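You operate a simulated robot arm through the tools that you are given. There is no shell and no other tool. Be economical: measure what you need, move in short steps, check, and stop when the job is done.

Carry out the task below with a simulated two-armed robot. There is one attempt and no reset: what you move stays moved.

## Task
Pick up the standing job card with one hand, pass it to the other hand and put it on the shelf under the trays table. Set down upright: standing job card.

It is judged by the outcome, as a careful person would: the job done as asked, and still so three seconds after it is handed in. It fails if anything else is knocked over, pushed out of place, dropped, spilled or broken.

## Robot
Two 7-joint arms with two-finger grippers on one trunk, on a base that drives. Base frame: it is fixed to the floor where the robot stands at the start and does not move with it; the origin is under the middle of the robot, x ahead of it, y to its left, z up; the surface under the hand at the start is at about z = 0.82. Lengths are in m, angles in rad, forces in N, time in s.
The left shoulder is at the start at [0.071, 0.216, 1.149], the right one opposite. With the tool pointing down near the work surface each hand reaches from about 0.3 to 0.82 m from the robot's upright axis, wherever it stands, measured 20 degrees to its own side. Places, roughly: shelf under the trays table [-0.3, -2.8, 0.3]. Payload 3.18 kg a hand.
The tool frame of a hand sits at the grasp point between the pads (the TCP): z along the fingers, y along the line on which they close. The tips reach 0.03 m beyond it. Largest opening 0.144 m; the body of the gripper starts 0.103 m behind the TCP.
Orientation is told as [roll, pitch, yaw] about the base's x, y, z axes, in that order, counted from this pose: with the fingers straight down and closing along the base's y, the tool's x points along the base's -x, its y along +y and its z along -z.

## Interface
- The arms move only by the tool nudge_tool. It takes "left_rows", "right_rows" or both (then of equal length, played together; a hand with none holds still); each is a list of rows, each a list of 3 entries, a list of its own where there are three numbers: the shift along the tool's x, y, z in m, then the turn, a rotation vector about the tool's x, y, z in rad, then the gripper command, from -1 (fully open) to 1 (shut), values between in proportion. In form: [[[dx, dy, dz], [ax, ay, az], fingers], ...]. A call has 1 to 10 rows; each row is the pose to reach, as a shift and turn from the pose commanded when the call began, along the tool's axes at that moment. A row lasts 0.2 s, in which the tool goes at most 0.05 m and 0.15 rad; a call with a longer step from one row to the next is refused whole, and so is a gripper value outside its range. Where a pose cannot be reached the arm comes as near as it can. A force on the tool above 40 N (or 10 N above the force at the start of the call, whichever is more), or a blocked arm, ends the call early, and 0.2 s more pass. Each finger halts on what it meets, pressing with about 31 N; the grip force reading is that of the motor and also rises with nothing between the fingers. The clock runs only during rows and for 0.2 s after the last one: add rows that repeat a pose to give the fingers time. It gives the time, the measured TCP pose, the force on the tool (base axes), the opening and the grip force at its end, in the units of the frame above (readings bear some noise), with the torque about the TCP (base axes, N m) and any sound that the robot's microphone picked up.
- Cameras (640 x 400 px; columns grow to the right, rows downward): "scene" is now at [0.1478, -0.0433, 1.334]; the picture's right is [-0.50, -0.87, 0.00], its down [-0.53, 0.31, -0.79] and it looks along [0.68, -0.40, -0.61] (base axes); focal length 280 px, centre (320, 200). "left" rides on the left gripper at [0.076, -0.016, -0.143] in its tool frame; the picture's right is [0.21, 0.98, 0.00], its down [-0.84, 0.18, -0.51] and it looks along [-0.50, 0.11, 0.86] (tool axes); focal length 218 px, centre (320, 200). "right" rides on the right gripper at [0.077, 0.016, -0.143] in its tool frame; the picture's right is [-0.21, 0.98, 0.00], its down [-0.84, -0.18, -0.51] and it looks along [-0.50, -0.11, 0.86] (tool axes); focal length 218 px, centre (320, 200). There is no depth. A picture from a camera that has moved, and an enlarged one, comes with that camera's place and axes in the base frame and with its lens.
- get_image(camera): a new picture of that camera. The clock stands still meanwhile.
- move_column(by): slides the trunk up (or, below 0, down) by that many m; the arms and the scene camera ride with it, the base frame stays. It gives what a move gives, with no picture.
- base_move(legs): drives the robot by 1 to 6 legs, each [ahead, left, turn to the left] in m, m and rad, along the robot's own axes; the way and the turn of a leg run together, so that a leg with both is an arc; at most 1.5 m and 3.142 rad a leg. The arms and the cameras ride along, it lands a little off, and it stops where it bumps. It gives what a move gives.
- turn_head(pan, tilt): turns the head with the scene camera to pan (to the left, within 1.396 rad either way) and tilt (down, from -0.506 to 1.204), counted from straight ahead of the robot. It gives what a move gives.
- enlarge(camera, box): a new picture of the part [left, top, right, bottom] of that camera's present view, enlarged. The clock stands still meanwhile.
- close_job(): hands the job in; it is judged then, once.

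Go step by step. Nothing tells you exact positions but the pictures and the camera data: compare them with the known pose of the tool, close in by small moves and look again before you grip or let go. The budget is 120 turns and 92 pictures, counting those below and the enlarged ones. Unless the task says otherwise, let go and move clear before handing in, and close with one line.

The tools are called after "Call:" by a JSON object that holds its "method" and its "body". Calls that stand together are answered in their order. nudge_tool: Moves the arms, as the interface text tells. Its arguments: {"type":"object","properties":{"left_rows":{"type":"array","items":{"type":"array"}},"right_rows":{"type":"array","items":{"type":"array"}}},"required":[]} The other tools are called the same way: move_column (by) slides the trunk up or down; base_move (legs) drives the base; turn_head (pan, tilt) turns the head that bears the scene camera; get_image (camera) takes a picture; enlarge (camera, box) takes an enlarged picture of a part of a camera's view; close_job () hands the job in.

At the start:

```text
clock: 0.0
left_tool_pos: [0.4949, -0.023, 1.0936]
left_orientation: [-0.003, 0.0, 0.003]
left_contact_force: [-0.6, 0.7, 0.3]
left_ft_torque: [-0.04, -0.01, -0.02]
left_grip_width: 0.144
left_finger_force: 0.1
right_tool_pos: [0.4228, -0.3856, 1.095]
right_orientation: [0.0, -0.002, -0.003]
right_contact_force: [-0.3, 0.2, -0.1]
right_ft_torque: [0.01, 0.02, 0.01]
right_grip_width: 0.144
right_finger_force: 0.1
trunk travel left (down, up): [-0.231, 0.139]
robot x, y, heading: [0.0002, -0.0012, 0.004]
head pan, tilt: [-0.524, 0.66]
```

scene: 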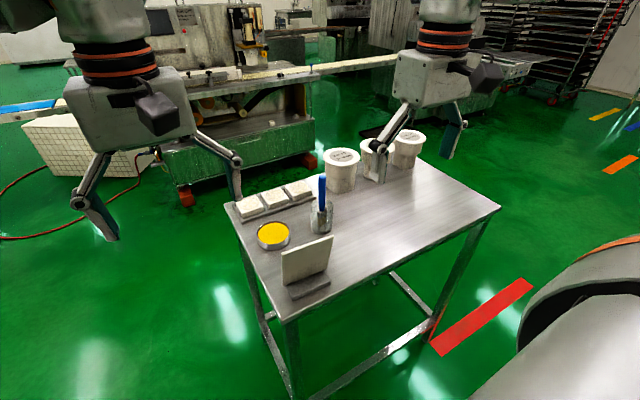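
right: 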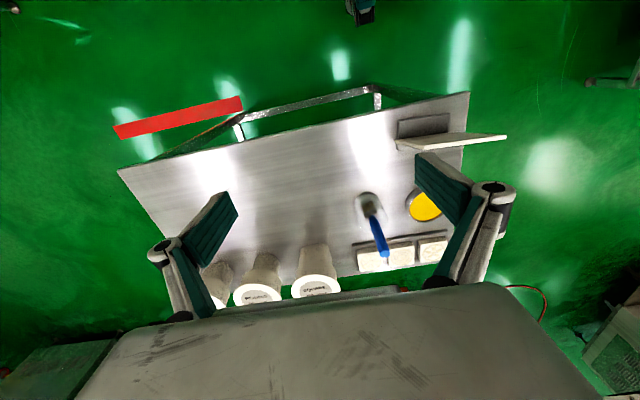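
left: 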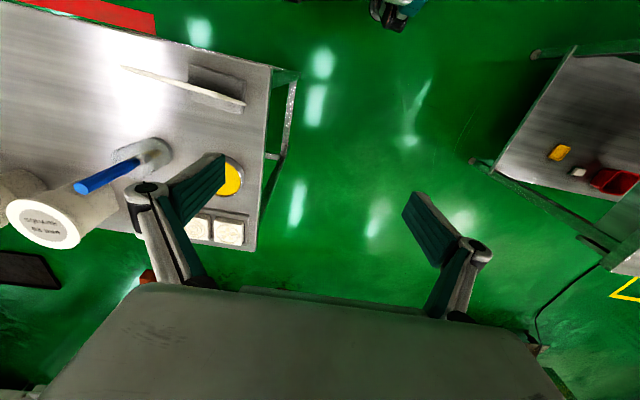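

I see the job card standing in a foot block near the close left corner of the table, around [0.46, -0.20]. I'll look closer first.

Call:
{"method": "enlarge", "body": {"camera": "scene", "box": [220, 160, 380, 320]}}

Call:
{"method": "enlarge", "body": {"camera": "right", "box": [340, 80, 520, 280]}}

Call:
{"method": "enlarge", "body": {"camera": "left", "box": [80, 40, 300, 260]}}

```text
2.50 times, centred on (300, 240) of scene
camera zoom: at [0.1478, -0.0433, 1.334], right [-0.5, -0.87, 0.0], down [-0.53, 0.31, -0.79], along [0.68, -0.4, -0.61], focal length 701 px, centre (370, 100)
```

zoom: 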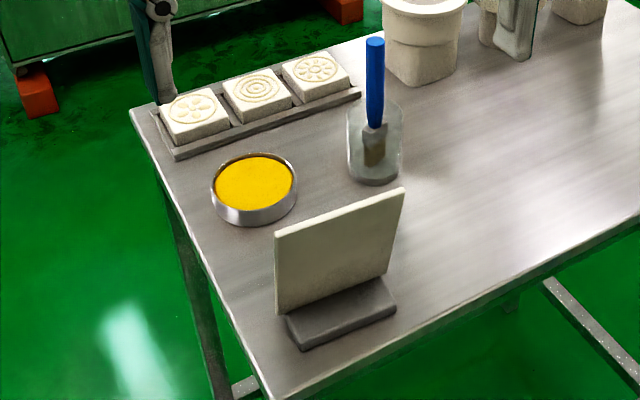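

```text
2.00 times, centred on (430, 180) of right
camera zoom: at [0.3462, -0.3665, 1.2391], right [0.21, 0.98, 0.0], down [0.84, -0.18, 0.51], along [0.5, -0.11, -0.86], focal length 436 px, centre (100, 240)
```

zoom: 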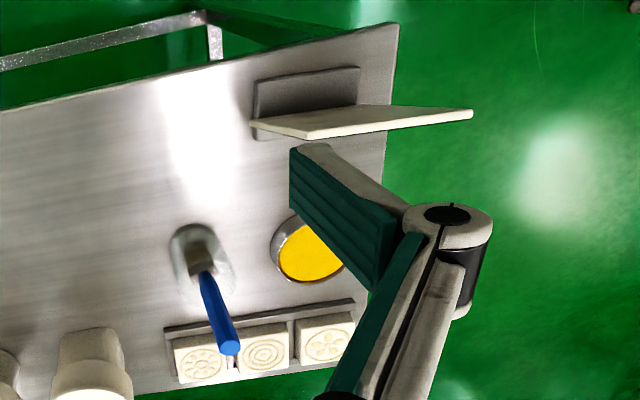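

```text
1.82 times, centred on (190, 150) of left
camera zoom: at [0.4186, -0.0403, 1.236], right [-0.21, 0.98, 0.0], down [0.84, 0.18, 0.51], along [0.5, 0.11, -0.86], focal length 397 px, centre (556, 291)
```

zoom: 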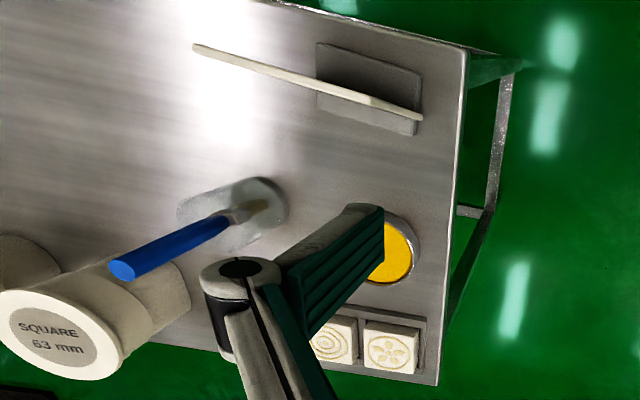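

The card panel spans about y -0.258 to -0.154. Its top edge is near x 0.467, z 0.951, and it leans back towards me from its foot at x≈0.493. Before choosing grasps I'll glance at the shelf.

Call:
{"method": "turn_head", "body": {"pan": -1.39, "tilt": 0.4}}

Call:
{"method": "get_image", "body": {"camera": "scene"}}

```text
clock: 1.2
left_tool_pos: [0.494, -0.0247, 1.093]
left_orientation: [-0.002, 0.001, 0.003]
left_contact_force: [0.7, -0.4, 0.4]
left_ft_torque: [0.03, -0.02, -0.01]
left_grip_width: 0.144
left_finger_force: 0.2
right_tool_pos: [0.4222, -0.3847, 1.0953]
right_orientation: [-0.001, -0.001, 0.0]
right_contact_force: [0.8, 0.4, -0.6]
right_ft_torque: [-0.03, 0.02, -0.04]
right_grip_width: 0.144
right_finger_force: 0.0
trunk travel left (down, up): [-0.231, 0.139]
robot x, y, heading: [-0.0025, -0.0029, 0.002]
head pan, tilt: [-1.389, 0.4]
```

```text
85 pictures are left
camera scene: at [0.0898, -0.0911, 1.3574], right [-0.98, -0.18, 0.0], down [-0.07, 0.38, -0.92], along [0.17, -0.91, -0.39], focal length 280 px, centre (320, 200)
```

scene: 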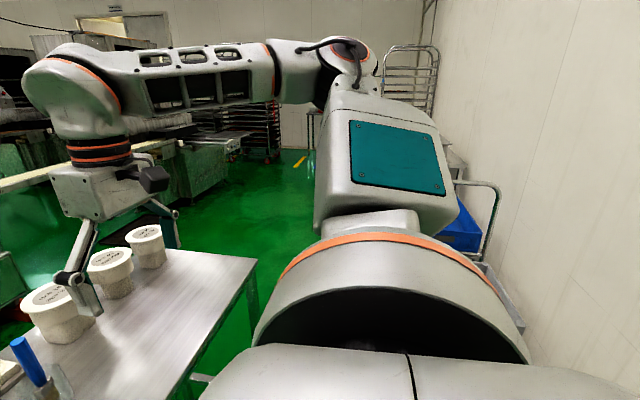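

The view to the shelf is blocked by the arm, so I'll look later. First I'll move the left hand aside and bring the right hand over the card with a quarter turn, half closed.

Call:
{"method": "nudge_tool", "body": {"left_rows": [[[0, 0.02, 0], [0, 0, 0], -1], [[0, 0.04, 0], [0, 0, 0], -1], [[0, 0.06, 0], [0, 0, 0], -1], [[0, 0.08, 0], [0, 0, 0], -1], [[0, 0.1, 0], [0, 0, 0], -1], [[0, 0.12, 0], [0, 0, 0], -1], [[0, 0.14, 0], [0, 0, 0], -1], [[0, 0.15, 0], [0, 0, 0], -1], [[0, 0.15, 0], [0, 0, 0], -1], [[0, 0.15, 0], [0, 0, 0], -1]], "right_rows": [[[-0.004, 0.018, 0], [0, 0, -0.149], 0], [[-0.008, 0.036, 0], [0, 0, -0.298], 0], [[-0.012, 0.054, 0], [0, 0, -0.447], 0], [[-0.015, 0.072, 0], [0, 0, -0.596], 0], [[-0.019, 0.09, 0], [0, 0, -0.745], 0], [[-0.023, 0.108, 0], [0, 0, -0.894], 0], [[-0.027, 0.126, 0], [0, 0, -1.043], 0], [[-0.03, 0.144, 0], [0, 0, -1.192], 0], [[-0.034, 0.162, 0], [0, 0, -1.341], 0], [[-0.038, 0.179, 0], [0, 0, -1.49], 0]]}}

Call:
{"method": "turn_head", "body": {"pan": -0.4, "tilt": 0.75}}

Call:
{"method": "get_image", "body": {"camera": "scene"}}

Call:
{"method": "get_image", "body": {"camera": "right"}}

```text
clock: 3.4
left_tool_pos: [0.4914, 0.1303, 1.0941]
left_orientation: [-0.004, -0.002, 0.005]
left_contact_force: [-1.7, 0.6, 0.8]
left_ft_torque: [-0.12, -0.11, 0.0]
left_grip_width: 0.1438
left_finger_force: 0.1
right_tool_pos: [0.3945, -0.1931, 1.0569]
right_orientation: [-0.209, -0.124, 0.892]
right_contact_force: [-0.6, 0.3, -0.4]
right_ft_torque: [-0.1, -0.06, -0.01]
right_grip_width: 0.0723
right_finger_force: 0.0
right hand out of reach, approached as far as the arm can: row 1, 2, 3, 4, 5, 6, 7, 8, 9, 10
trunk travel left (down, up): [-0.231, 0.139]
robot x, y, heading: [0.004, 0.0017, -0.0]
head pan, tilt: [-1.389, 0.4]
```

```text
clock: 4.6
left_tool_pos: [0.4926, 0.1277, 1.0927]
left_orientation: [0.0, 0.0, 0.005]
left_contact_force: [-0.6, 0.6, -0.4]
left_ft_torque: [0.03, 0.02, -0.01]
left_grip_width: 0.1439
left_finger_force: 0.1
right_tool_pos: [0.3965, -0.1969, 1.0577]
right_orientation: [-0.2, -0.123, 0.888]
right_contact_force: [-1.4, -0.6, 0.0]
right_ft_torque: [0.02, 0.01, 0.01]
right_grip_width: 0.0717
right_finger_force: 0.1
trunk travel left (down, up): [-0.231, 0.139]
robot x, y, heading: [-0.0002, -0.0003, -0.004]
head pan, tilt: [-0.4, 0.75]
```

```text
84 pictures are left
camera scene: at [0.1493, -0.0322, 1.3264], right [-0.39, -0.92, 0.0], down [-0.63, 0.27, -0.73], along [0.67, -0.29, -0.68], focal length 280 px, centre (320, 200)
```

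scene: 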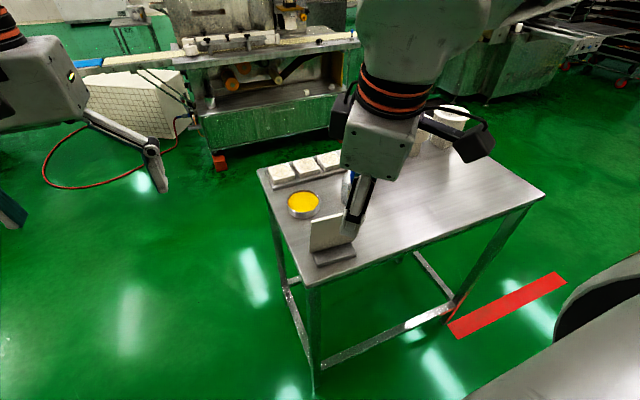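

```text
83 pictures are left
camera right: at [0.3031, -0.238, 1.1832], right [-0.6, 0.78, -0.17], down [0.54, 0.55, 0.63], along [0.59, 0.29, -0.76], focal length 218 px, centre (320, 200)
```

right: 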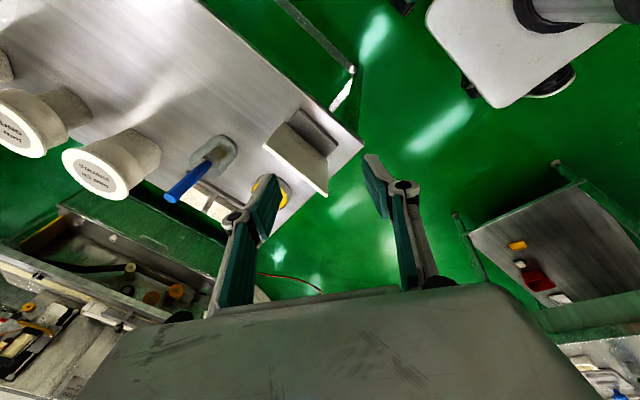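

The right wrist hits its limit turning that way. I'll turn it back and go the other direction, in steps.

Call:
{"method": "nudge_tool", "body": {"right_rows": [[[0, 0, -0.01], [0, 0, 0.14], 0], [[0, 0, -0.02], [0, 0, 0.28], 0], [[0, 0, -0.03], [0, 0, 0.42], 0], [[0, 0, -0.04], [0, 0, 0.56], 0], [[0, 0, -0.04], [0, 0, 0.7], 0], [[0, 0, -0.04], [0, 0, 0.84], 0]]}}

```text
clock: 6.0
left_tool_pos: [0.492, 0.1273, 1.0928]
left_orientation: [-0.002, -0.002, 0.002]
left_contact_force: [-0.6, -0.5, 0.3]
left_ft_torque: [0.01, -0.01, -0.01]
left_grip_width: 0.1442
left_finger_force: 0.1
right_tool_pos: [0.3889, -0.1978, 1.0931]
right_orientation: [-0.04, -0.234, 0.038]
right_contact_force: [-0.1, 0.2, -0.6]
right_ft_torque: [-0.02, -0.03, -0.02]
right_grip_width: 0.072
right_finger_force: 0.0
trunk travel left (down, up): [-0.231, 0.139]
robot x, y, heading: [0.0005, -0.0007, -0.001]
head pan, tilt: [-0.4, 0.75]
```

The right hand now already has the forward tilt that matches the card's lean. I'll turn the other way about the tool axis while moving over the card.

Call:
{"method": "nudge_tool", "body": {"right_rows": [[[-0.005, 0, 0], [0, 0, 0.145], 0], [[-0.01, 0, 0], [0, 0, 0.29], 0], [[-0.015, -0.002, 0.004], [0, 0, 0.435], 0], [[-0.02, -0.003, 0.008], [0, 0, 0.58], 0], [[-0.025, -0.004, 0.012], [0, 0, 0.725], 0], [[-0.03, -0.005, 0.016], [0, 0, 0.87], 0], [[-0.035, -0.006, 0.02], [0, 0, 1.015], 0], [[-0.04, -0.007, 0.025], [0, 0, 1.16], 0], [[-0.044, -0.008, 0.03], [0, 0, 1.305], 0], [[-0.044, -0.009, 0.034], [0, 0, 1.45], 0]]}}

```text
clock: 8.2
left_tool_pos: [0.4938, 0.1263, 1.0928]
left_orientation: [-0.001, -0.001, 0.003]
left_contact_force: [-0.3, 0.2, 0.4]
left_ft_torque: [-0.01, -0.03, 0.0]
left_grip_width: 0.1441
left_finger_force: 0.1
right_tool_pos: [0.4408, -0.2079, 1.0705]
right_orientation: [0.227, -0.067, -1.424]
right_contact_force: [0.2, 1.2, -0.9]
right_ft_torque: [-0.02, 0.02, 0.0]
right_grip_width: 0.0719
right_finger_force: 0.0
trunk travel left (down, up): [-0.231, 0.139]
robot x, y, heading: [-0.0034, -0.0019, 0.001]
head pan, tilt: [-0.4, 0.75]
```

Call:
{"method": "nudge_tool", "body": {"right_rows": [[[0, 0, 0], [0, 0, 0.12], 0], [[0, 0, 0], [0, 0, 0.23], 0]]}}

Call:
{"method": "get_image", "body": {"camera": "right"}}

Call:
{"method": "get_image", "body": {"camera": "left"}}

Call:
{"method": "enlarge", "body": {"camera": "scene", "box": [230, 130, 430, 290]}}

```text
clock: 8.8
left_tool_pos: [0.4943, 0.1271, 1.0923]
left_orientation: [-0.002, 0.0, 0.003]
left_contact_force: [0.6, 0.4, 0.6]
left_ft_torque: [0.02, 0.02, 0.01]
left_grip_width: 0.1439
left_finger_force: 0.1
right_tool_pos: [0.4404, -0.2061, 1.0697]
right_orientation: [0.236, -0.013, -1.646]
right_contact_force: [0.3, 0.7, 0.4]
right_ft_torque: [-0.02, 0.03, 0.02]
right_grip_width: 0.0722
right_finger_force: 0.1
trunk travel left (down, up): [-0.231, 0.139]
robot x, y, heading: [0.0045, 0.0011, 0.002]
head pan, tilt: [-0.4, 0.75]
```

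```text
82 pictures are left
camera right: at [0.4285, -0.1255, 1.2118], right [0.93, -0.28, 0.23], down [-0.36, -0.81, 0.46], along [0.06, -0.51, -0.86], focal length 218 px, centre (320, 200)
```

right: 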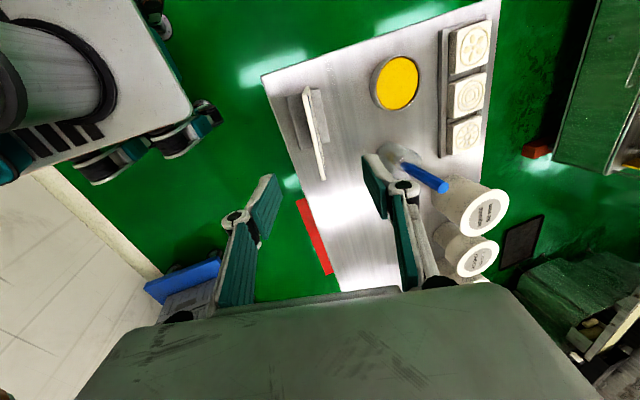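

```text
81 pictures are left
camera left: at [0.417, 0.1102, 1.2354], right [-0.21, 0.98, 0.0], down [0.84, 0.18, 0.51], along [0.5, 0.11, -0.86], focal length 218 px, centre (320, 200)
```

left: 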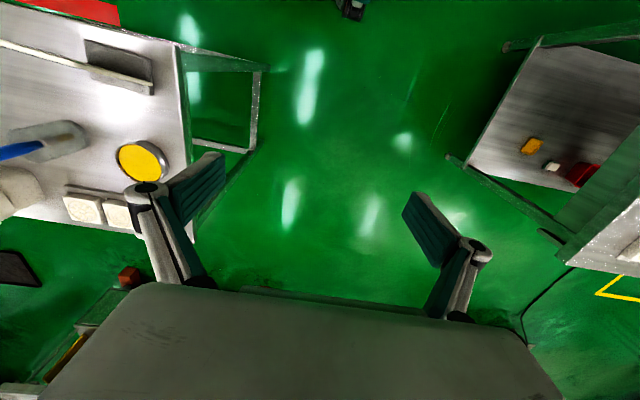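

```text
2.50 times, centred on (330, 210) of scene
camera zoom: at [0.1494, -0.0322, 1.3263], right [-0.39, -0.92, 0.0], down [-0.63, 0.27, -0.73], along [0.67, -0.28, -0.68], focal length 701 px, centre (295, 175)
```

zoom: 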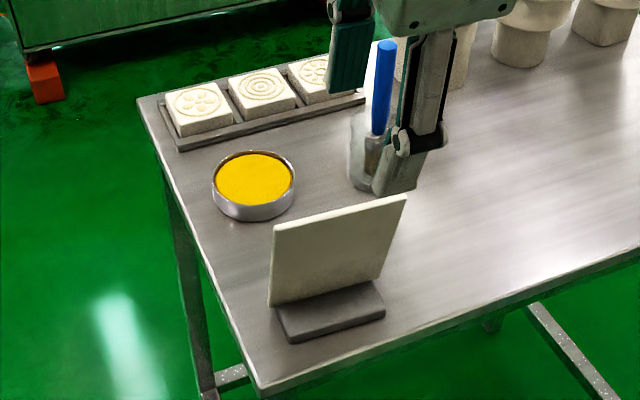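

Call:
{"method": "enlarge", "body": {"camera": "right", "box": [250, 60, 370, 200]}}

```text
2.86 times, centred on (310, 130) of right
camera zoom: at [0.4285, -0.1255, 1.2118], right [0.93, -0.28, 0.23], down [-0.36, -0.81, 0.46], along [0.06, -0.51, -0.86], focal length 624 px, centre (349, 400)
```

zoom: 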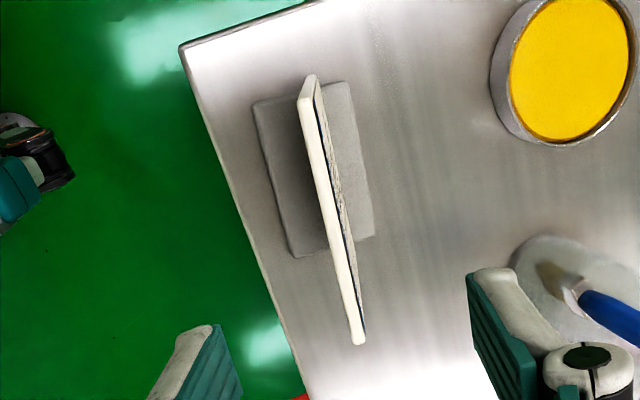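

The foot block spans x .455–.507 and the panel rises from x≈.49 leaning to x≈.464 at the top, so the tool tilt matches. I'll descend partway along the tool axis and check.

Call:
{"method": "nudge_tool", "body": {"right_rows": [[[0.007, -0.006, 0.01], [0, 0, 0], 0], [[0.007, -0.006, 0.035], [0, 0, 0], 0], [[0.007, -0.006, 0.06], [0, 0, 0], 0], [[0.007, -0.006, 0.08], [0, 0, 0], 0], [[0.007, -0.006, 0.1], [0, 0, 0], 0], [[0.007, -0.006, 0.1], [0, 0, 0], 0]]}}

Call:
{"method": "get_image", "body": {"camera": "right"}}

Call:
{"method": "enlarge", "body": {"camera": "scene", "box": [230, 130, 430, 290]}}

```text
clock: 10.2
left_tool_pos: [0.4923, 0.1271, 1.092]
left_orientation: [-0.003, 0.0, 0.003]
left_contact_force: [-0.5, -0.1, 0.5]
left_ft_torque: [-0.01, -0.01, 0.01]
left_grip_width: 0.1441
left_finger_force: 0.0
right_tool_pos: [0.4577, -0.2059, 0.9708]
right_orientation: [0.236, -0.013, -1.645]
right_contact_force: [-0.4, 0.5, -0.3]
right_ft_torque: [0.0, 0.0, 0.04]
right_grip_width: 0.072
right_finger_force: 0.1
trunk travel left (down, up): [-0.231, 0.139]
robot x, y, heading: [0.0007, 0.0003, 0.002]
head pan, tilt: [-0.4, 0.75]
```

```text
78 pictures are left
camera right: at [0.4451, -0.1237, 1.1132], right [0.93, -0.27, 0.23], down [-0.35, -0.81, 0.46], along [0.06, -0.51, -0.85], focal length 218 px, centre (320, 200)
```

right: 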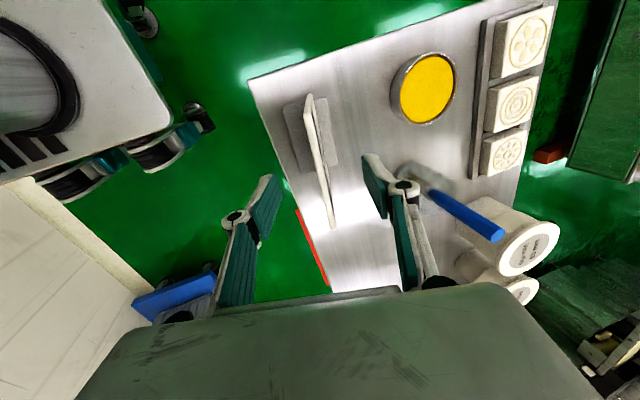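

```text
2.50 times, centred on (330, 210) of scene
camera zoom: at [0.149, -0.0321, 1.3265], right [-0.39, -0.92, 0.0], down [-0.63, 0.27, -0.73], along [0.67, -0.28, -0.68], focal length 701 px, centre (295, 175)
```

zoom: 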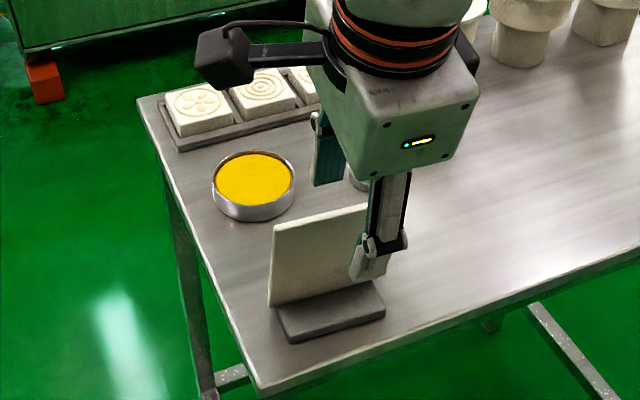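

The panel lies midway between the fingers. I'll go down the last 5.5 cm and close.

Call:
{"method": "nudge_tool", "body": {"right_rows": [[[0.004, 0, 0.02], [0, 0, 0], 0], [[0.005, 0, 0.04], [0, 0, 0], 0], [[0.005, 0, 0.055], [0, 0, 0], 0], [[0.005, 0, 0.055], [0, 0, 0], 0]]}}

Call:
{"method": "get_image", "body": {"camera": "right"}}

```text
clock: 11.2
left_tool_pos: [0.4925, 0.1271, 1.0926]
left_orientation: [-0.002, -0.002, 0.003]
left_contact_force: [0.3, -0.6, 0.5]
left_ft_torque: [-0.01, -0.01, -0.01]
left_grip_width: 0.1438
left_finger_force: 0.1
right_tool_pos: [0.4716, -0.1995, 0.9192]
right_orientation: [0.239, -0.015, -1.644]
right_contact_force: [-0.8, -0.4, 0.9]
right_ft_torque: [0.01, -0.04, 0.01]
right_grip_width: 0.0722
right_finger_force: 0.0
trunk travel left (down, up): [-0.231, 0.139]
robot x, y, heading: [0.0003, -0.002, 0.0]
head pan, tilt: [-0.4, 0.75]
```

```text
76 pictures are left
camera right: at [0.4595, -0.1195, 1.0608], right [0.93, -0.28, 0.23], down [-0.35, -0.81, 0.46], along [0.06, -0.51, -0.86], focal length 218 px, centre (320, 200)
```

right: 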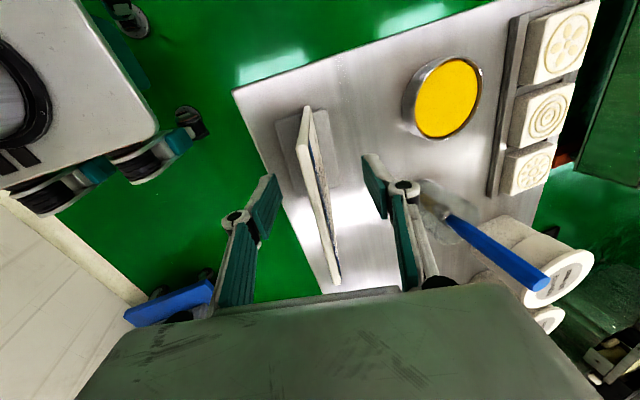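

Call:
{"method": "nudge_tool", "body": {"right_rows": [[[0, 0, 0], [0, 0, 0], 0.4], [[0, 0, 0], [0, 0, 0], 0.7], [[0, 0, 0], [0, 0, 0], 1], [[0, 0, 0], [0, 0, 0], 1], [[0, 0, 0], [0, 0, 0], 1]]}}

Call:
{"method": "get_image", "body": {"camera": "right"}}

```text
clock: 12.4
left_tool_pos: [0.4931, 0.1278, 1.0914]
left_orientation: [-0.002, 0.0, 0.002]
left_contact_force: [-0.3, 0.5, -0.3]
left_ft_torque: [-0.02, 0.03, -0.02]
left_grip_width: 0.1438
left_finger_force: 0.0
right_tool_pos: [0.4714, -0.2008, 0.9176]
right_orientation: [0.235, -0.016, -1.645]
right_contact_force: [-0.8, -1.2, 0.6]
right_ft_torque: [0.07, 0.22, 0.04]
right_grip_width: 0.006
right_finger_force: 30.9
trunk travel left (down, up): [-0.231, 0.139]
robot x, y, heading: [-0.0022, 0.0016, -0.006]
head pan, tilt: [-0.4, 0.75]
```

```text
75 pictures are left
camera right: at [0.4595, -0.1196, 1.0607], right [0.93, -0.28, 0.23], down [-0.35, -0.81, 0.46], along [0.06, -0.52, -0.86], focal length 218 px, centre (320, 200)
```

right: 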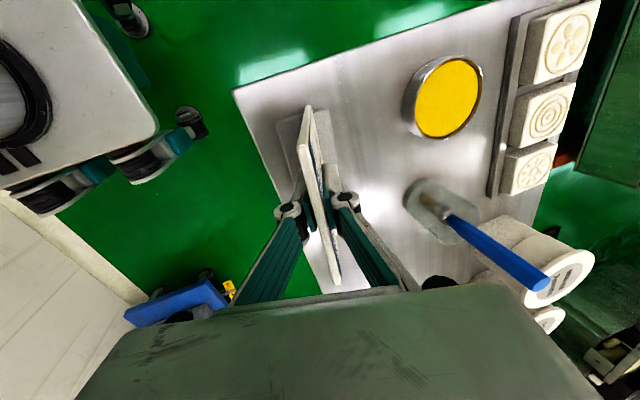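

The card is held with a 6 mm grip. I'll lift it straight up.

Call:
{"method": "nudge_tool", "body": {"right_rows": [[[0, 0.002, -0.01], [0, 0, 0], 1], [[0, 0.007, -0.029], [0, 0, 0], 1], [[-0.001, 0.014, -0.058], [0, 0, 0], 1], [[-0.002, 0.021, -0.088], [0, 0, 0], 1], [[-0.002, 0.028, -0.117], [0, 0, 0], 1], [[-0.002, 0.035, -0.146], [0, 0, 0], 1], [[-0.002, 0.035, -0.146], [0, 0, 0], 1]]}}

Call:
{"method": "get_image", "body": {"camera": "scene"}}

Call:
{"method": "get_image", "body": {"camera": "left"}}

```text
clock: 14.0
left_tool_pos: [0.4929, 0.1265, 1.0924]
left_orientation: [-0.002, 0.001, 0.003]
left_contact_force: [-1.0, 0.1, -0.3]
left_ft_torque: [0.04, 0.01, 0.04]
left_grip_width: 0.1437
left_finger_force: 0.0
right_tool_pos: [0.4707, -0.1978, 1.0674]
right_orientation: [0.237, -0.014, -1.644]
right_contact_force: [0.7, 0.6, -3.4]
right_ft_torque: [0.0, 0.04, -0.01]
right_grip_width: 0.0061
right_finger_force: 30.6
trunk travel left (down, up): [-0.231, 0.139]
robot x, y, heading: [-0.0022, -0.0002, 0.003]
head pan, tilt: [-0.4, 0.75]
```

```text
74 pictures are left
camera scene: at [0.1499, -0.0325, 1.3262], right [-0.39, -0.92, 0.0], down [-0.63, 0.27, -0.73], along [0.67, -0.28, -0.68], focal length 280 px, centre (320, 200)
```

scene: 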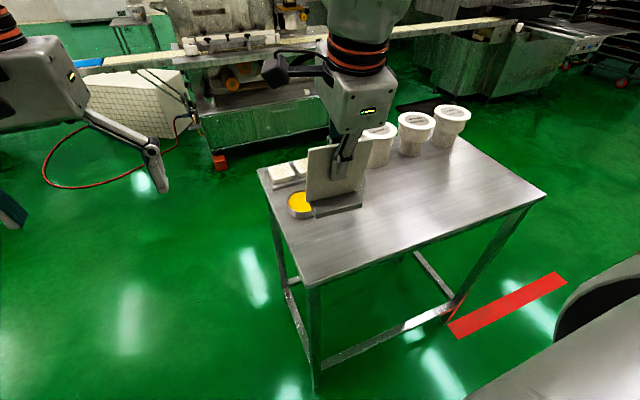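

```text
73 pictures are left
camera left: at [0.4175, 0.11, 1.2351], right [-0.21, 0.98, 0.0], down [0.84, 0.18, 0.51], along [0.5, 0.11, -0.86], focal length 218 px, centre (320, 200)
```

left: 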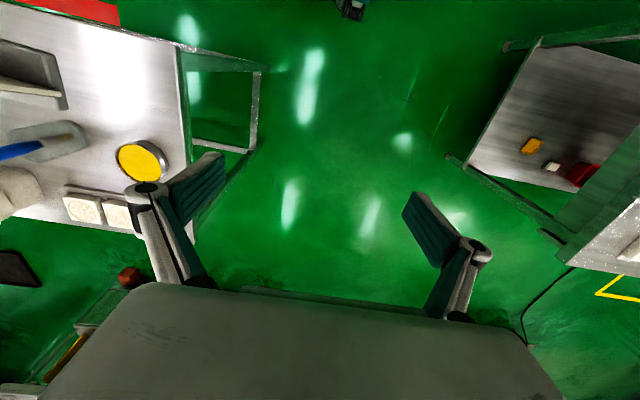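

The card is clear of the table. I'll bring it forward and left in front of the robot and turn it 45°, so that the left hand can come at its near side edge in a natural posture.

Call:
{"method": "nudge_tool", "body": {"right_rows": [[[0.023, 0.019, 0.004], [-0.002, 0.028, -0.117], 1], [[0.046, 0.038, 0.0085], [-0.004, 0.056, -0.233], 1], [[0.069, 0.058, 0.013], [-0.006, 0.084, -0.35], 1], [[0.092, 0.077, 0.017], [-0.008, 0.112, -0.467], 1], [[0.115, 0.096, 0.021], [-0.01, 0.14, -0.583], 1], [[0.138, 0.116, 0.026], [-0.011, 0.168, -0.7], 1], [[0.161, 0.135, 0.03], [-0.013, 0.196, -0.816], 1], [[0.161, 0.135, 0.03], [-0.013, 0.196, -0.816], 1]]}}

```text
clock: 15.8
left_tool_pos: [0.4934, 0.1293, 1.0917]
left_orientation: [-0.002, 0.0, 0.003]
left_contact_force: [-0.1, 1.4, 0.1]
left_ft_torque: [-0.12, -0.07, -0.01]
left_grip_width: 0.1439
left_finger_force: 0.0
right_tool_pos: [0.5543, -0.1209, 1.0777]
right_orientation: [0.235, -0.018, -0.807]
right_contact_force: [-0.2, 0.4, -2.8]
right_ft_torque: [-0.08, -0.01, -0.02]
right_grip_width: 0.0059
right_finger_force: 31.0
right hand out of reach, approached as far as the arm can: row 4, 5, 6, 7, 8
trunk travel left (down, up): [-0.231, 0.139]
robot x, y, heading: [-0.0006, 0.0004, -0.001]
head pan, tilt: [-0.4, 0.75]
```

The right arm stops at [.554, -.121, 1.078] with the card turned about 45°, which is good enough. Next I'll turn the left hand to point forward-right and slightly down in the plane of the panel, to a pre-grasp 16 cm short of the card's edge.

Call:
{"method": "nudge_tool", "body": {"left_rows": [[[0.007, -0.012, -0.001], [0.0267, -0.1175, 0.0846], 0], [[0.014, -0.024, -0.003], [0.0535, -0.2351, 0.1692], 0], [[0.022, -0.036, -0.004], [0.0802, -0.3526, 0.2538], 0], [[0.029, -0.048, -0.006], [0.107, -0.4702, 0.3384], 0], [[0.036, -0.06, -0.007], [0.1337, -0.5877, 0.423], 0], [[0.043, -0.072, -0.008], [0.1605, -0.7053, 0.5075], 0], [[0.05, -0.084, -0.01], [0.1872, -0.8228, 0.5921], 0], [[0.058, -0.096, -0.011], [0.214, -0.9404, 0.6767], 0], [[0.065, -0.108, -0.013], [0.2407, -1.0579, 0.7613], 0], [[0.072, -0.12, -0.014], [0.2675, -1.1755, 0.8459], 0]]}}

Call:
{"method": "get_image", "body": {"camera": "scene"}}

Call:
{"method": "get_image", "body": {"camera": "left"}}

```text
clock: 18.0
left_tool_pos: [0.4612, -0.0232, 1.1211]
left_orientation: [0.53, -1.093, -1.285]
left_contact_force: [0.5, -0.2, -0.5]
left_ft_torque: [0.04, 0.02, 0.01]
left_grip_width: 0.072
left_finger_force: 0.0
left hand out of reach, approached as far as the arm can: row 8, 9, 10
right_tool_pos: [0.5548, -0.1225, 1.0752]
right_orientation: [0.235, -0.014, -0.809]
right_contact_force: [0.5, 0.0, -3.5]
right_ft_torque: [0.01, 0.06, -0.02]
right_grip_width: 0.0062
right_finger_force: 31.3
trunk travel left (down, up): [-0.231, 0.139]
robot x, y, heading: [-0.0024, 0.0017, -0.004]
head pan, tilt: [-0.4, 0.75]
```

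```text
72 pictures are left
camera scene: at [0.1501, -0.0326, 1.3262], right [-0.39, -0.92, 0.0], down [-0.63, 0.27, -0.73], along [0.67, -0.28, -0.68], focal length 280 px, centre (320, 200)
```

scene: 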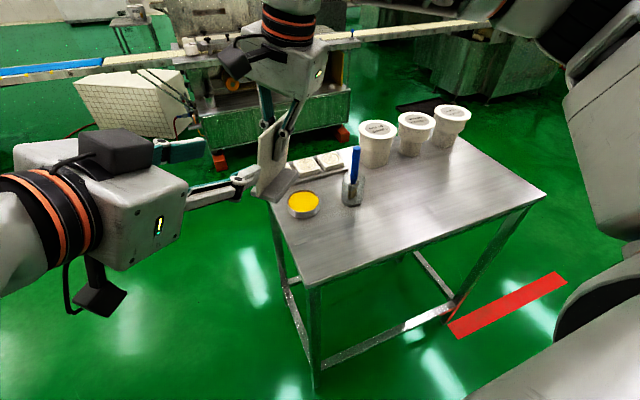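

```text
71 pictures are left
camera left: at [0.3398, 0.0834, 1.1064], right [0.66, 0.75, 0.04], down [-0.12, 0.05, 0.99], along [0.74, -0.66, 0.13], focal length 218 px, centre (320, 200)
```

left: 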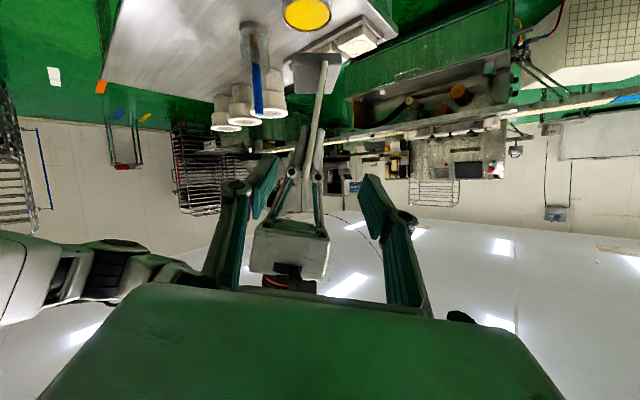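

The left orientation matches the panel plane. I'll align sideways and advance half the way, then check.

Call:
{"method": "nudge_tool", "body": {"left_rows": [[[0.016, -0.006, 0.0], [0, 0, 0], 0], [[0.033, -0.012, 0.01], [0, 0, 0], 0], [[0.033, -0.012, 0.035], [0, 0, 0], 0], [[0.033, -0.012, 0.06], [0, 0, 0], 0], [[0.033, -0.012, 0.06], [0, 0, 0], 0]]}}

Call:
{"method": "get_image", "body": {"camera": "left"}}

Call:
{"method": "enlarge", "body": {"camera": "scene", "box": [150, 60, 390, 240]}}

```text
clock: 19.2
left_tool_pos: [0.4616, -0.0248, 1.1157]
left_orientation: [0.527, -1.093, -1.284]
left_contact_force: [0.3, 0.3, -1.3]
left_ft_torque: [-0.01, 0.03, -0.01]
left_grip_width: 0.072
left_finger_force: 0.1
left hand out of reach, approached as far as the arm can: row 1, 2, 3, 4, 5
right_tool_pos: [0.554, -0.1214, 1.0764]
right_orientation: [0.236, -0.016, -0.811]
right_contact_force: [0.3, -0.8, -3.9]
right_ft_torque: [-0.02, 0.05, -0.01]
right_grip_width: 0.0057
right_finger_force: 31.1
trunk travel left (down, up): [-0.231, 0.139]
robot x, y, heading: [-0.0016, -0.0022, -0.001]
head pan, tilt: [-0.4, 0.75]
```

```text
70 pictures are left
camera left: at [0.34, 0.0822, 1.1005], right [0.66, 0.75, 0.04], down [-0.12, 0.05, 0.99], along [0.74, -0.66, 0.12], focal length 218 px, centre (320, 200)
```

left: 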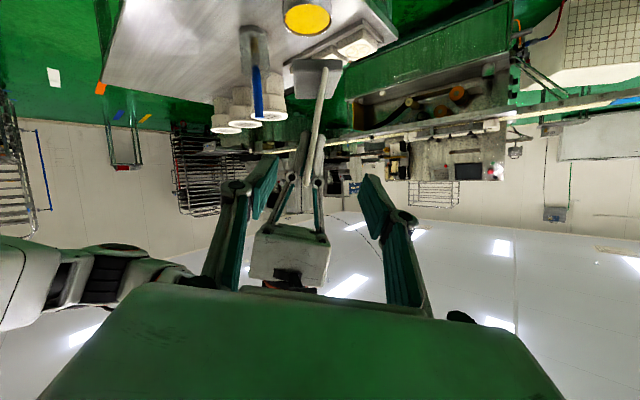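

```text
2.22 times, centred on (270, 150) of scene
camera zoom: at [0.1495, -0.0324, 1.3263], right [-0.39, -0.92, 0.0], down [-0.63, 0.27, -0.73], along [0.67, -0.28, -0.68], focal length 623 px, centre (431, 311)
```

zoom: 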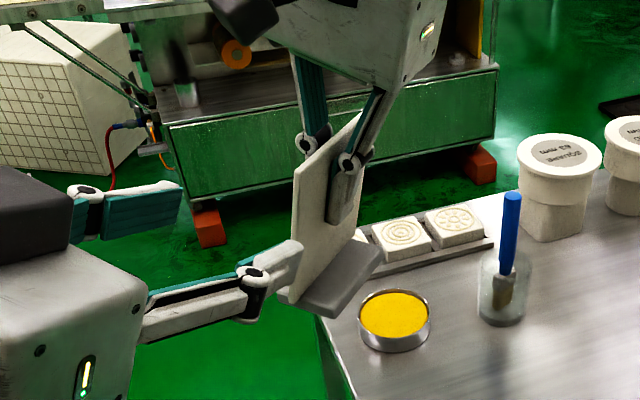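

The left arm is blocked at a joint limit in this posture. I'll probe whether it can move straight forward instead.

Call:
{"method": "nudge_tool", "body": {"left_rows": [[[-0.003, 0.018, 0.018], [0, 0, 0], 0], [[-0.0065, 0.035, 0.035], [0, 0, 0], 0], [[-0.0065, 0.035, 0.035], [0, 0, 0], 0]]}}

```text
clock: 20.0
left_tool_pos: [0.5118, -0.0267, 1.1148]
left_orientation: [0.531, -1.094, -1.283]
left_contact_force: [0.5, -0.1, 0.1]
left_ft_torque: [0.0, 0.0, -0.04]
left_grip_width: 0.0719
left_finger_force: 0.0
right_tool_pos: [0.555, -0.1224, 1.0765]
right_orientation: [0.237, -0.016, -0.81]
right_contact_force: [0.0, 0.1, -2.6]
right_ft_torque: [-0.02, 0.0, 0.02]
right_grip_width: 0.0059
right_finger_force: 30.7
trunk travel left (down, up): [-0.231, 0.139]
robot x, y, heading: [0.0037, 0.0, -0.0]
head pan, tilt: [-0.4, 0.75]
```

Call:
{"method": "nudge_tool", "body": {"left_rows": [[[0.018, -0.005, 0.008], [0, 0, 0], 0], [[0.036, -0.009, 0.016], [0, 0, 0], 0], [[0.036, -0.009, 0.016], [0, 0, 0], 0]]}}

```text
clock: 20.8
left_tool_pos: [0.5137, -0.0261, 1.1136]
left_orientation: [0.53, -1.095, -1.285]
left_contact_force: [0.2, 0.7, 0.1]
left_ft_torque: [-0.02, -0.04, 0.02]
left_grip_width: 0.0721
left_finger_force: 0.1
left hand out of reach, approached as far as the arm can: row 1, 2, 3
right_tool_pos: [0.5539, -0.122, 1.0747]
right_orientation: [0.235, -0.015, -0.811]
right_contact_force: [-0.2, -0.4, -4.1]
right_ft_torque: [-0.03, 0.07, -0.02]
right_grip_width: 0.006
right_finger_force: 30.7
trunk travel left (down, up): [-0.231, 0.139]
robot x, y, heading: [0.0018, 0.0012, -0.003]
head pan, tilt: [-0.4, 0.75]
```

The wrist is at its forward-flex limit in this branch. A sideways approach, with the left hand pointing to the right and the card facing me as when picked, suits the arm better and will also reach low later. I'll bring the left hand back home and turn the card back.

Call:
{"method": "nudge_tool", "body": {"left_rows": [[[0.008, 0.009, -0.01], [-0.0267, 0.1175, -0.0846], 0], [[0.016, 0.017, -0.021], [-0.0535, 0.2351, -0.1692], 0], [[0.025, 0.026, -0.031], [-0.0802, 0.3526, -0.2538], 0], [[0.033, 0.035, -0.041], [-0.107, 0.4702, -0.3384], 0], [[0.041, 0.043, -0.051], [-0.1337, 0.5877, -0.423], 0], [[0.049, 0.052, -0.062], [-0.1605, 0.7053, -0.5075], 0], [[0.057, 0.061, -0.072], [-0.1872, 0.8228, -0.5921], 0], [[0.066, 0.07, -0.082], [-0.214, 0.9404, -0.6767], 0], [[0.074, 0.078, -0.093], [-0.2407, 1.0579, -0.7613], 0], [[0.082, 0.087, -0.103], [-0.2675, 1.1755, -0.8459], 0]], "right_rows": [[[0, 0, 0], [0, 0, 0], 1], [[0, 0, 0], [0, 0, 0], 1], [[0.001, -0.008, -0.002], [0.0018, -0.023, 0.097], 1], [[0.003, -0.016, -0.004], [0.0036, -0.047, 0.195], 1], [[0.004, -0.024, -0.006], [0.0054, -0.07, 0.292], 1], [[0.005, -0.032, -0.008], [0.0072, -0.093, 0.389], 1], [[0.006, -0.04, -0.01], [0.009, -0.116, 0.486], 1], [[0.008, -0.048, -0.012], [0.0108, -0.14, 0.584], 1], [[0.009, -0.056, -0.013], [0.0126, -0.163, 0.681], 1], [[0.01, -0.063, -0.015], [0.0144, -0.186, 0.778], 1]]}}

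```text
clock: 23.0
left_tool_pos: [0.4921, 0.1293, 1.1044]
left_orientation: [-0.001, 0.0, 0.004]
left_contact_force: [0.8, -1.0, -0.1]
left_ft_torque: [-0.01, 0.01, 0.02]
left_grip_width: 0.072
left_finger_force: 0.2
right_tool_pos: [0.5028, -0.1595, 1.0829]
right_orientation: [0.234, -0.016, -1.607]
right_contact_force: [0.0, 0.0, -3.1]
right_ft_torque: [0.01, 0.03, 0.05]
right_grip_width: 0.0062
right_finger_force: 30.6
trunk travel left (down, up): [-0.231, 0.139]
robot x, y, heading: [-0.0032, -0.0001, 0.003]
head pan, tilt: [-0.4, 0.75]
```

Now the left hand: first a quarter turn about its axis.

Call:
{"method": "nudge_tool", "body": {"left_rows": [[[0, 0.004, 0], [0, 0, -0.149], 0], [[0, 0.008, 0], [0, 0, -0.298], 0], [[0, 0.012, 0], [0, 0, -0.447], 0], [[0, 0.016, 0], [0, 0, -0.596], 0], [[0, 0.02, 0], [0, 0, -0.745], 0], [[0, 0.024, 0], [0, 0, -0.894], 0], [[0, 0.028, 0], [0, 0, -1.043], 0], [[0, 0.032, 0], [0, 0, -1.192], 0], [[0, 0.036, 0], [0, 0, -1.341], 0], [[0, 0.04, 0], [0, 0, -1.49], 0]]}}

```text
clock: 25.2
left_tool_pos: [0.4922, 0.1703, 1.1042]
left_orientation: [0.0, 0.0, 1.497]
left_contact_force: [-0.5, -0.3, 0.2]
left_ft_torque: [0.01, -0.01, 0.05]
left_grip_width: 0.0721
left_finger_force: 0.1
right_tool_pos: [0.5024, -0.1577, 1.0848]
right_orientation: [0.233, -0.016, -1.605]
right_contact_force: [0.3, 0.5, -3.2]
right_ft_torque: [-0.01, 0.03, 0.0]
right_grip_width: 0.0061
right_finger_force: 31.4
trunk travel left (down, up): [-0.231, 0.139]
robot x, y, heading: [-0.002, -0.0019, -0.002]
head pan, tilt: [-0.4, 0.75]
```

Call:
{"method": "nudge_tool", "body": {"left_rows": [[[0.007, -0.002, 0.005], [0.0198, 0.1416, 0.0133], 0], [[0.014, -0.005, 0.01], [0.0396, 0.2833, 0.0266], 0], [[0.02, -0.007, 0.015], [0.0593, 0.4249, 0.04], 0], [[0.027, -0.01, 0.02], [0.0791, 0.5665, 0.0533], 0], [[0.034, -0.012, 0.025], [0.0989, 0.7082, 0.0666], 0], [[0.041, -0.015, 0.03], [0.1187, 0.8498, 0.0799], 0], [[0.048, -0.017, 0.035], [0.1385, 0.9914, 0.0932], 0], [[0.054, -0.02, 0.04], [0.1582, 1.1331, 0.1066], 0], [[0.061, -0.022, 0.045], [0.178, 1.2747, 0.1199], 0], [[0.068, -0.025, 0.05], [0.1978, 1.4163, 0.1332], 0]]}}

Call:
{"method": "get_image", "body": {"camera": "scene"}}

Call:
{"method": "get_image", "body": {"camera": "left"}}

```text
clock: 27.4
left_tool_pos: [0.5141, 0.1013, 1.0515]
left_orientation: [-1.0, 1.312, 0.536]
left_contact_force: [0.1, 0.2, -0.6]
left_ft_torque: [-0.01, -0.03, -0.03]
left_grip_width: 0.0719
left_finger_force: 0.1
right_tool_pos: [0.503, -0.1587, 1.0845]
right_orientation: [0.235, -0.016, -1.604]
right_contact_force: [-0.6, 0.1, -3.5]
right_ft_torque: [0.0, 0.07, 0.0]
right_grip_width: 0.0059
right_finger_force: 30.8
trunk travel left (down, up): [-0.231, 0.139]
robot x, y, heading: [0.0033, 0.0014, 0.0]
head pan, tilt: [-0.4, 0.75]
```

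```text
68 pictures are left
camera scene: at [0.1501, -0.0322, 1.3262], right [-0.39, -0.92, 0.0], down [-0.63, 0.27, -0.73], along [0.67, -0.28, -0.68], focal length 280 px, centre (320, 200)
```

scene: 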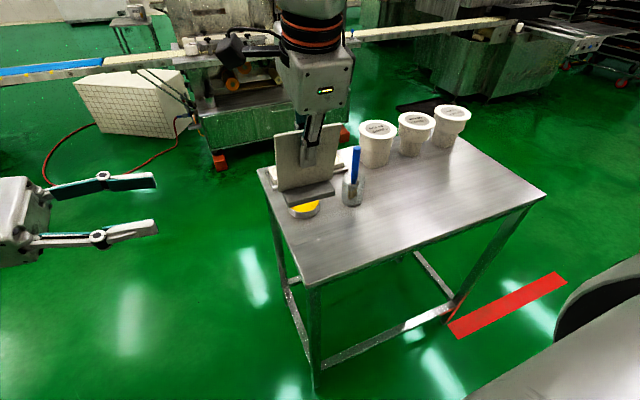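

```text
67 pictures are left
camera left: at [0.5157, 0.2304, 1.149], right [-1.0, 0.02, -0.01], down [0.02, 0.62, -0.78], along [-0.01, -0.78, -0.62], focal length 218 px, centre (320, 200)
```

left: 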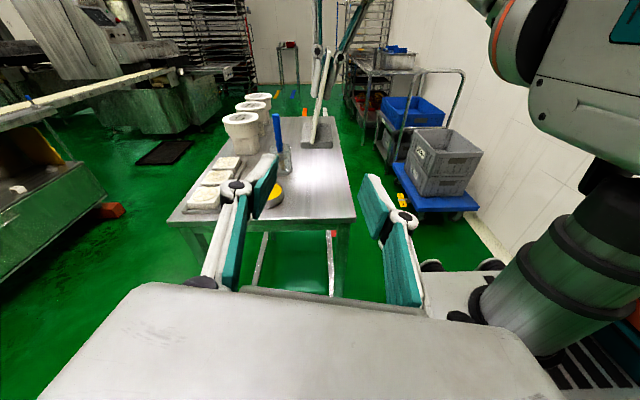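

That pose was fully reached, and far off I can also see a steel table with a shelf beside the crate trolley. I'll finish the small rotation and approach to 15 cm.

Call:
{"method": "nudge_tool", "body": {"left_rows": [[[0.003, -0.002, 0.023], [0.008, 0.055, 0.005], 0], [[0.007, -0.005, 0.047], [0.0154, 0.11, 0.0104], 0], [[0.011, -0.007, 0.07], [0.0154, 0.11, 0.0104], 0], [[0.011, -0.007, 0.07], [0.0154, 0.11, 0.0104], 0]]}}

Call:
{"method": "enlarge", "body": {"camera": "left", "box": [200, 0, 440, 220]}}

Call:
{"method": "enlarge", "body": {"camera": "scene", "box": [100, 60, 380, 280]}}

```text
clock: 28.4
left_tool_pos: [0.5145, 0.0287, 1.0586]
left_orientation: [-1.439, 1.34, 0.1]
left_contact_force: [0.6, -0.5, 0.5]
left_ft_torque: [-0.03, 0.0, 0.02]
left_grip_width: 0.0718
left_finger_force: 0.0
right_tool_pos: [0.5023, -0.1576, 1.084]
right_orientation: [0.235, -0.017, -1.605]
right_contact_force: [-0.3, 0.5, -4.2]
right_ft_torque: [-0.01, 0.04, 0.0]
right_grip_width: 0.006
right_finger_force: 30.7
trunk travel left (down, up): [-0.231, 0.139]
robot x, y, heading: [0.0004, -0.0023, -0.005]
head pan, tilt: [-0.4, 0.75]
```

```text
1.82 times, centred on (320, 110) of left
camera zoom: at [0.5176, 0.1689, 1.1399], right [-1.0, 0.03, -0.02], down [0.03, 0.53, -0.85], along [-0.01, -0.85, -0.53], focal length 397 px, centre (320, 364)
```

zoom: 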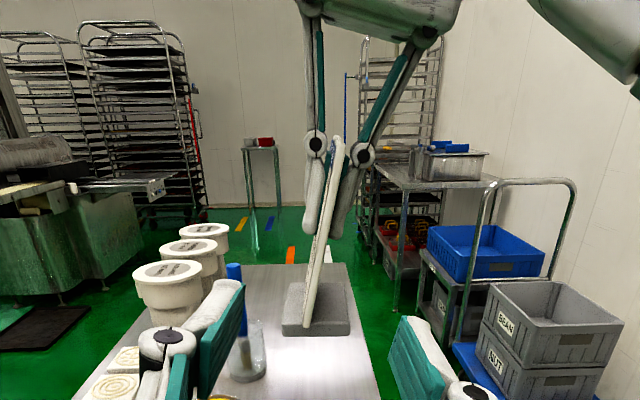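

```text
1.82 times, centred on (240, 170) of scene
camera zoom: at [0.1495, -0.032, 1.3263], right [-0.39, -0.92, 0.0], down [-0.63, 0.27, -0.73], along [0.67, -0.28, -0.68], focal length 510 px, centre (466, 254)
```

zoom: 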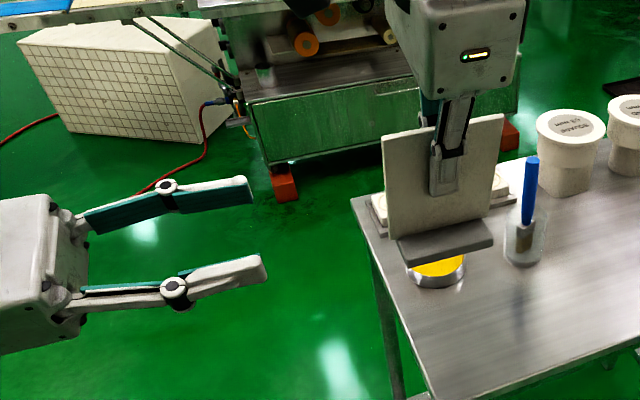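

Edge-on view is good: the panel sits between the left fingers. I'll advance 9 cm and check for clearances.

Call:
{"method": "nudge_tool", "body": {"left_rows": [[[-0.005, 0, 0.02], [0, 0, 0], 0], [[-0.009, 0, 0.045], [0, 0, 0], 0], [[-0.009, 0, 0.07], [0, 0, 0], 0], [[-0.009, 0, 0.09], [0, 0, 0], 0], [[-0.009, 0, 0.09], [0, 0, 0], 0]]}}

Call:
{"method": "get_image", "body": {"camera": "left"}}

Call:
{"method": "get_image", "body": {"camera": "scene"}}

Call:
{"method": "get_image", "body": {"camera": "right"}}

```text
clock: 29.6
left_tool_pos: [0.516, -0.0628, 1.044]
left_orientation: [-1.439, 1.341, 0.099]
left_contact_force: [-0.5, 0.1, -0.9]
left_ft_torque: [0.0, 0.0, -0.01]
left_grip_width: 0.0722
left_finger_force: 0.0
right_tool_pos: [0.5021, -0.1576, 1.0847]
right_orientation: [0.234, -0.016, -1.606]
right_contact_force: [0.6, 0.0, -3.1]
right_ft_torque: [0.02, 0.04, 0.02]
right_grip_width: 0.0062
right_finger_force: 31.0
trunk travel left (down, up): [-0.231, 0.139]
robot x, y, heading: [-0.0003, -0.0006, 0.002]
head pan, tilt: [-0.4, 0.75]
```

```text
64 pictures are left
camera left: at [0.519, 0.0773, 1.1277], right [-1.0, 0.03, -0.02], down [0.03, 0.53, -0.85], along [-0.02, -0.85, -0.53], focal length 218 px, centre (320, 200)
```

left: 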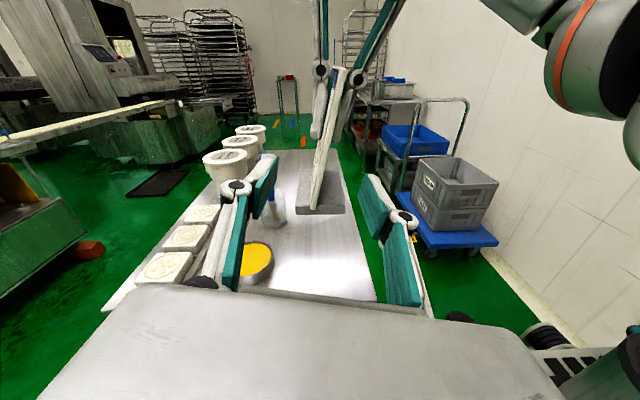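

```text
63 pictures are left
camera scene: at [0.1495, -0.0321, 1.3263], right [-0.39, -0.92, 0.0], down [-0.63, 0.27, -0.73], along [0.67, -0.28, -0.68], focal length 280 px, centre (320, 200)
```

scene: 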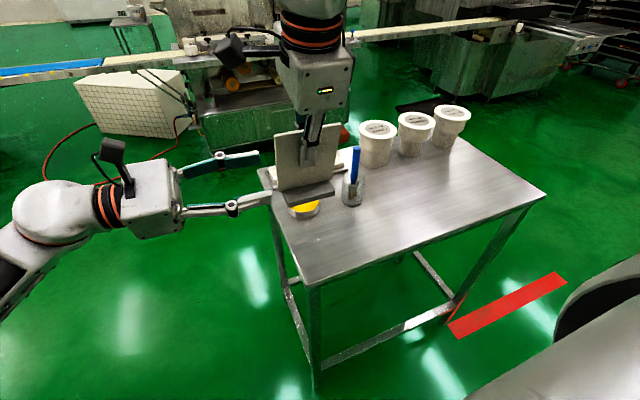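

```text
62 pictures are left
camera right: at [0.4876, -0.0778, 1.2266], right [0.94, -0.24, 0.23], down [-0.32, -0.83, 0.46], along [0.08, -0.51, -0.86], focal length 218 px, centre (320, 200)
```

right: 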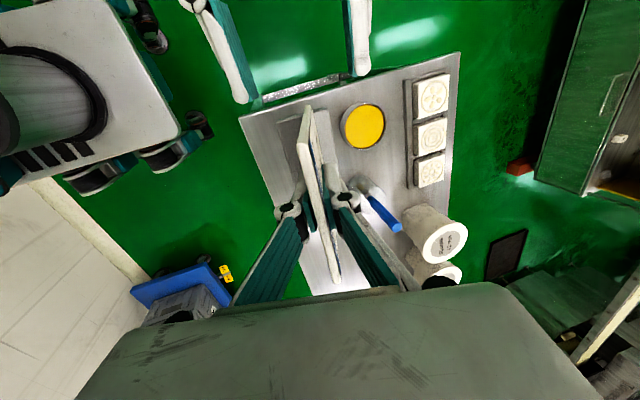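

Both views show the panel midway between the left fingers. I'll advance the last 5.6 cm.

Call:
{"method": "nudge_tool", "body": {"left_rows": [[[0, 0.001, 0.015], [0, 0, 0], 0], [[0, 0.002, 0.03], [0, 0, 0], 0], [[0, 0.002, 0.045], [0, 0, 0], 0], [[0, 0.002, 0.056], [0, 0, 0], 0], [[0, 0.002, 0.056], [0, 0, 0], 0]]}}

Call:
{"method": "get_image", "body": {"camera": "right"}}

Call:
{"method": "enlarge", "body": {"camera": "scene", "box": [150, 80, 390, 240]}}

```text
clock: 30.8
left_tool_pos: [0.5121, -0.1174, 1.0414]
left_orientation: [-1.439, 1.34, 0.102]
left_contact_force: [1.1, -0.5, 0.5]
left_ft_torque: [-0.02, -0.04, -0.01]
left_grip_width: 0.0723
left_finger_force: 0.0
right_tool_pos: [0.5027, -0.1595, 1.0844]
right_orientation: [0.233, -0.015, -1.607]
right_contact_force: [-0.9, 0.5, -4.0]
right_ft_torque: [0.01, 0.03, 0.0]
right_grip_width: 0.0059
right_finger_force: 31.8
trunk travel left (down, up): [-0.231, 0.139]
robot x, y, heading: [-0.0025, -0.0034, -0.003]
head pan, tilt: [-0.4, 0.75]
```

```text
61 pictures are left
camera right: at [0.4877, -0.0779, 1.2266], right [0.94, -0.24, 0.23], down [-0.32, -0.83, 0.46], along [0.08, -0.51, -0.86], focal length 218 px, centre (320, 200)
```

right: 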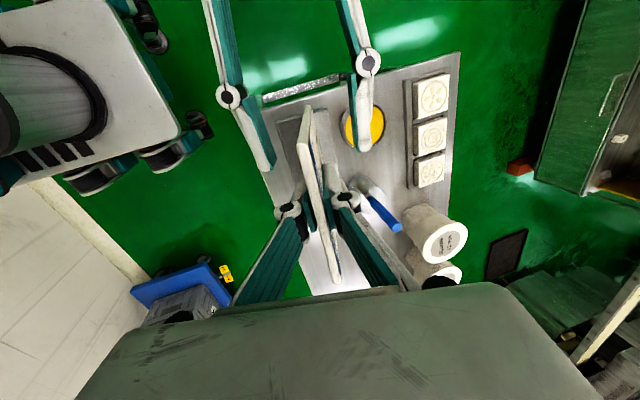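

```text
2.50 times, centred on (270, 160) of scene
camera zoom: at [0.1496, -0.0322, 1.3263], right [-0.39, -0.92, 0.0], down [-0.63, 0.27, -0.73], along [0.67, -0.28, -0.68], focal length 701 px, centre (445, 300)
```

zoom: 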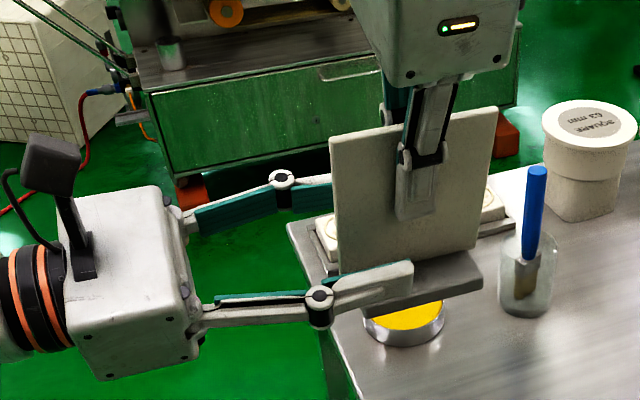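

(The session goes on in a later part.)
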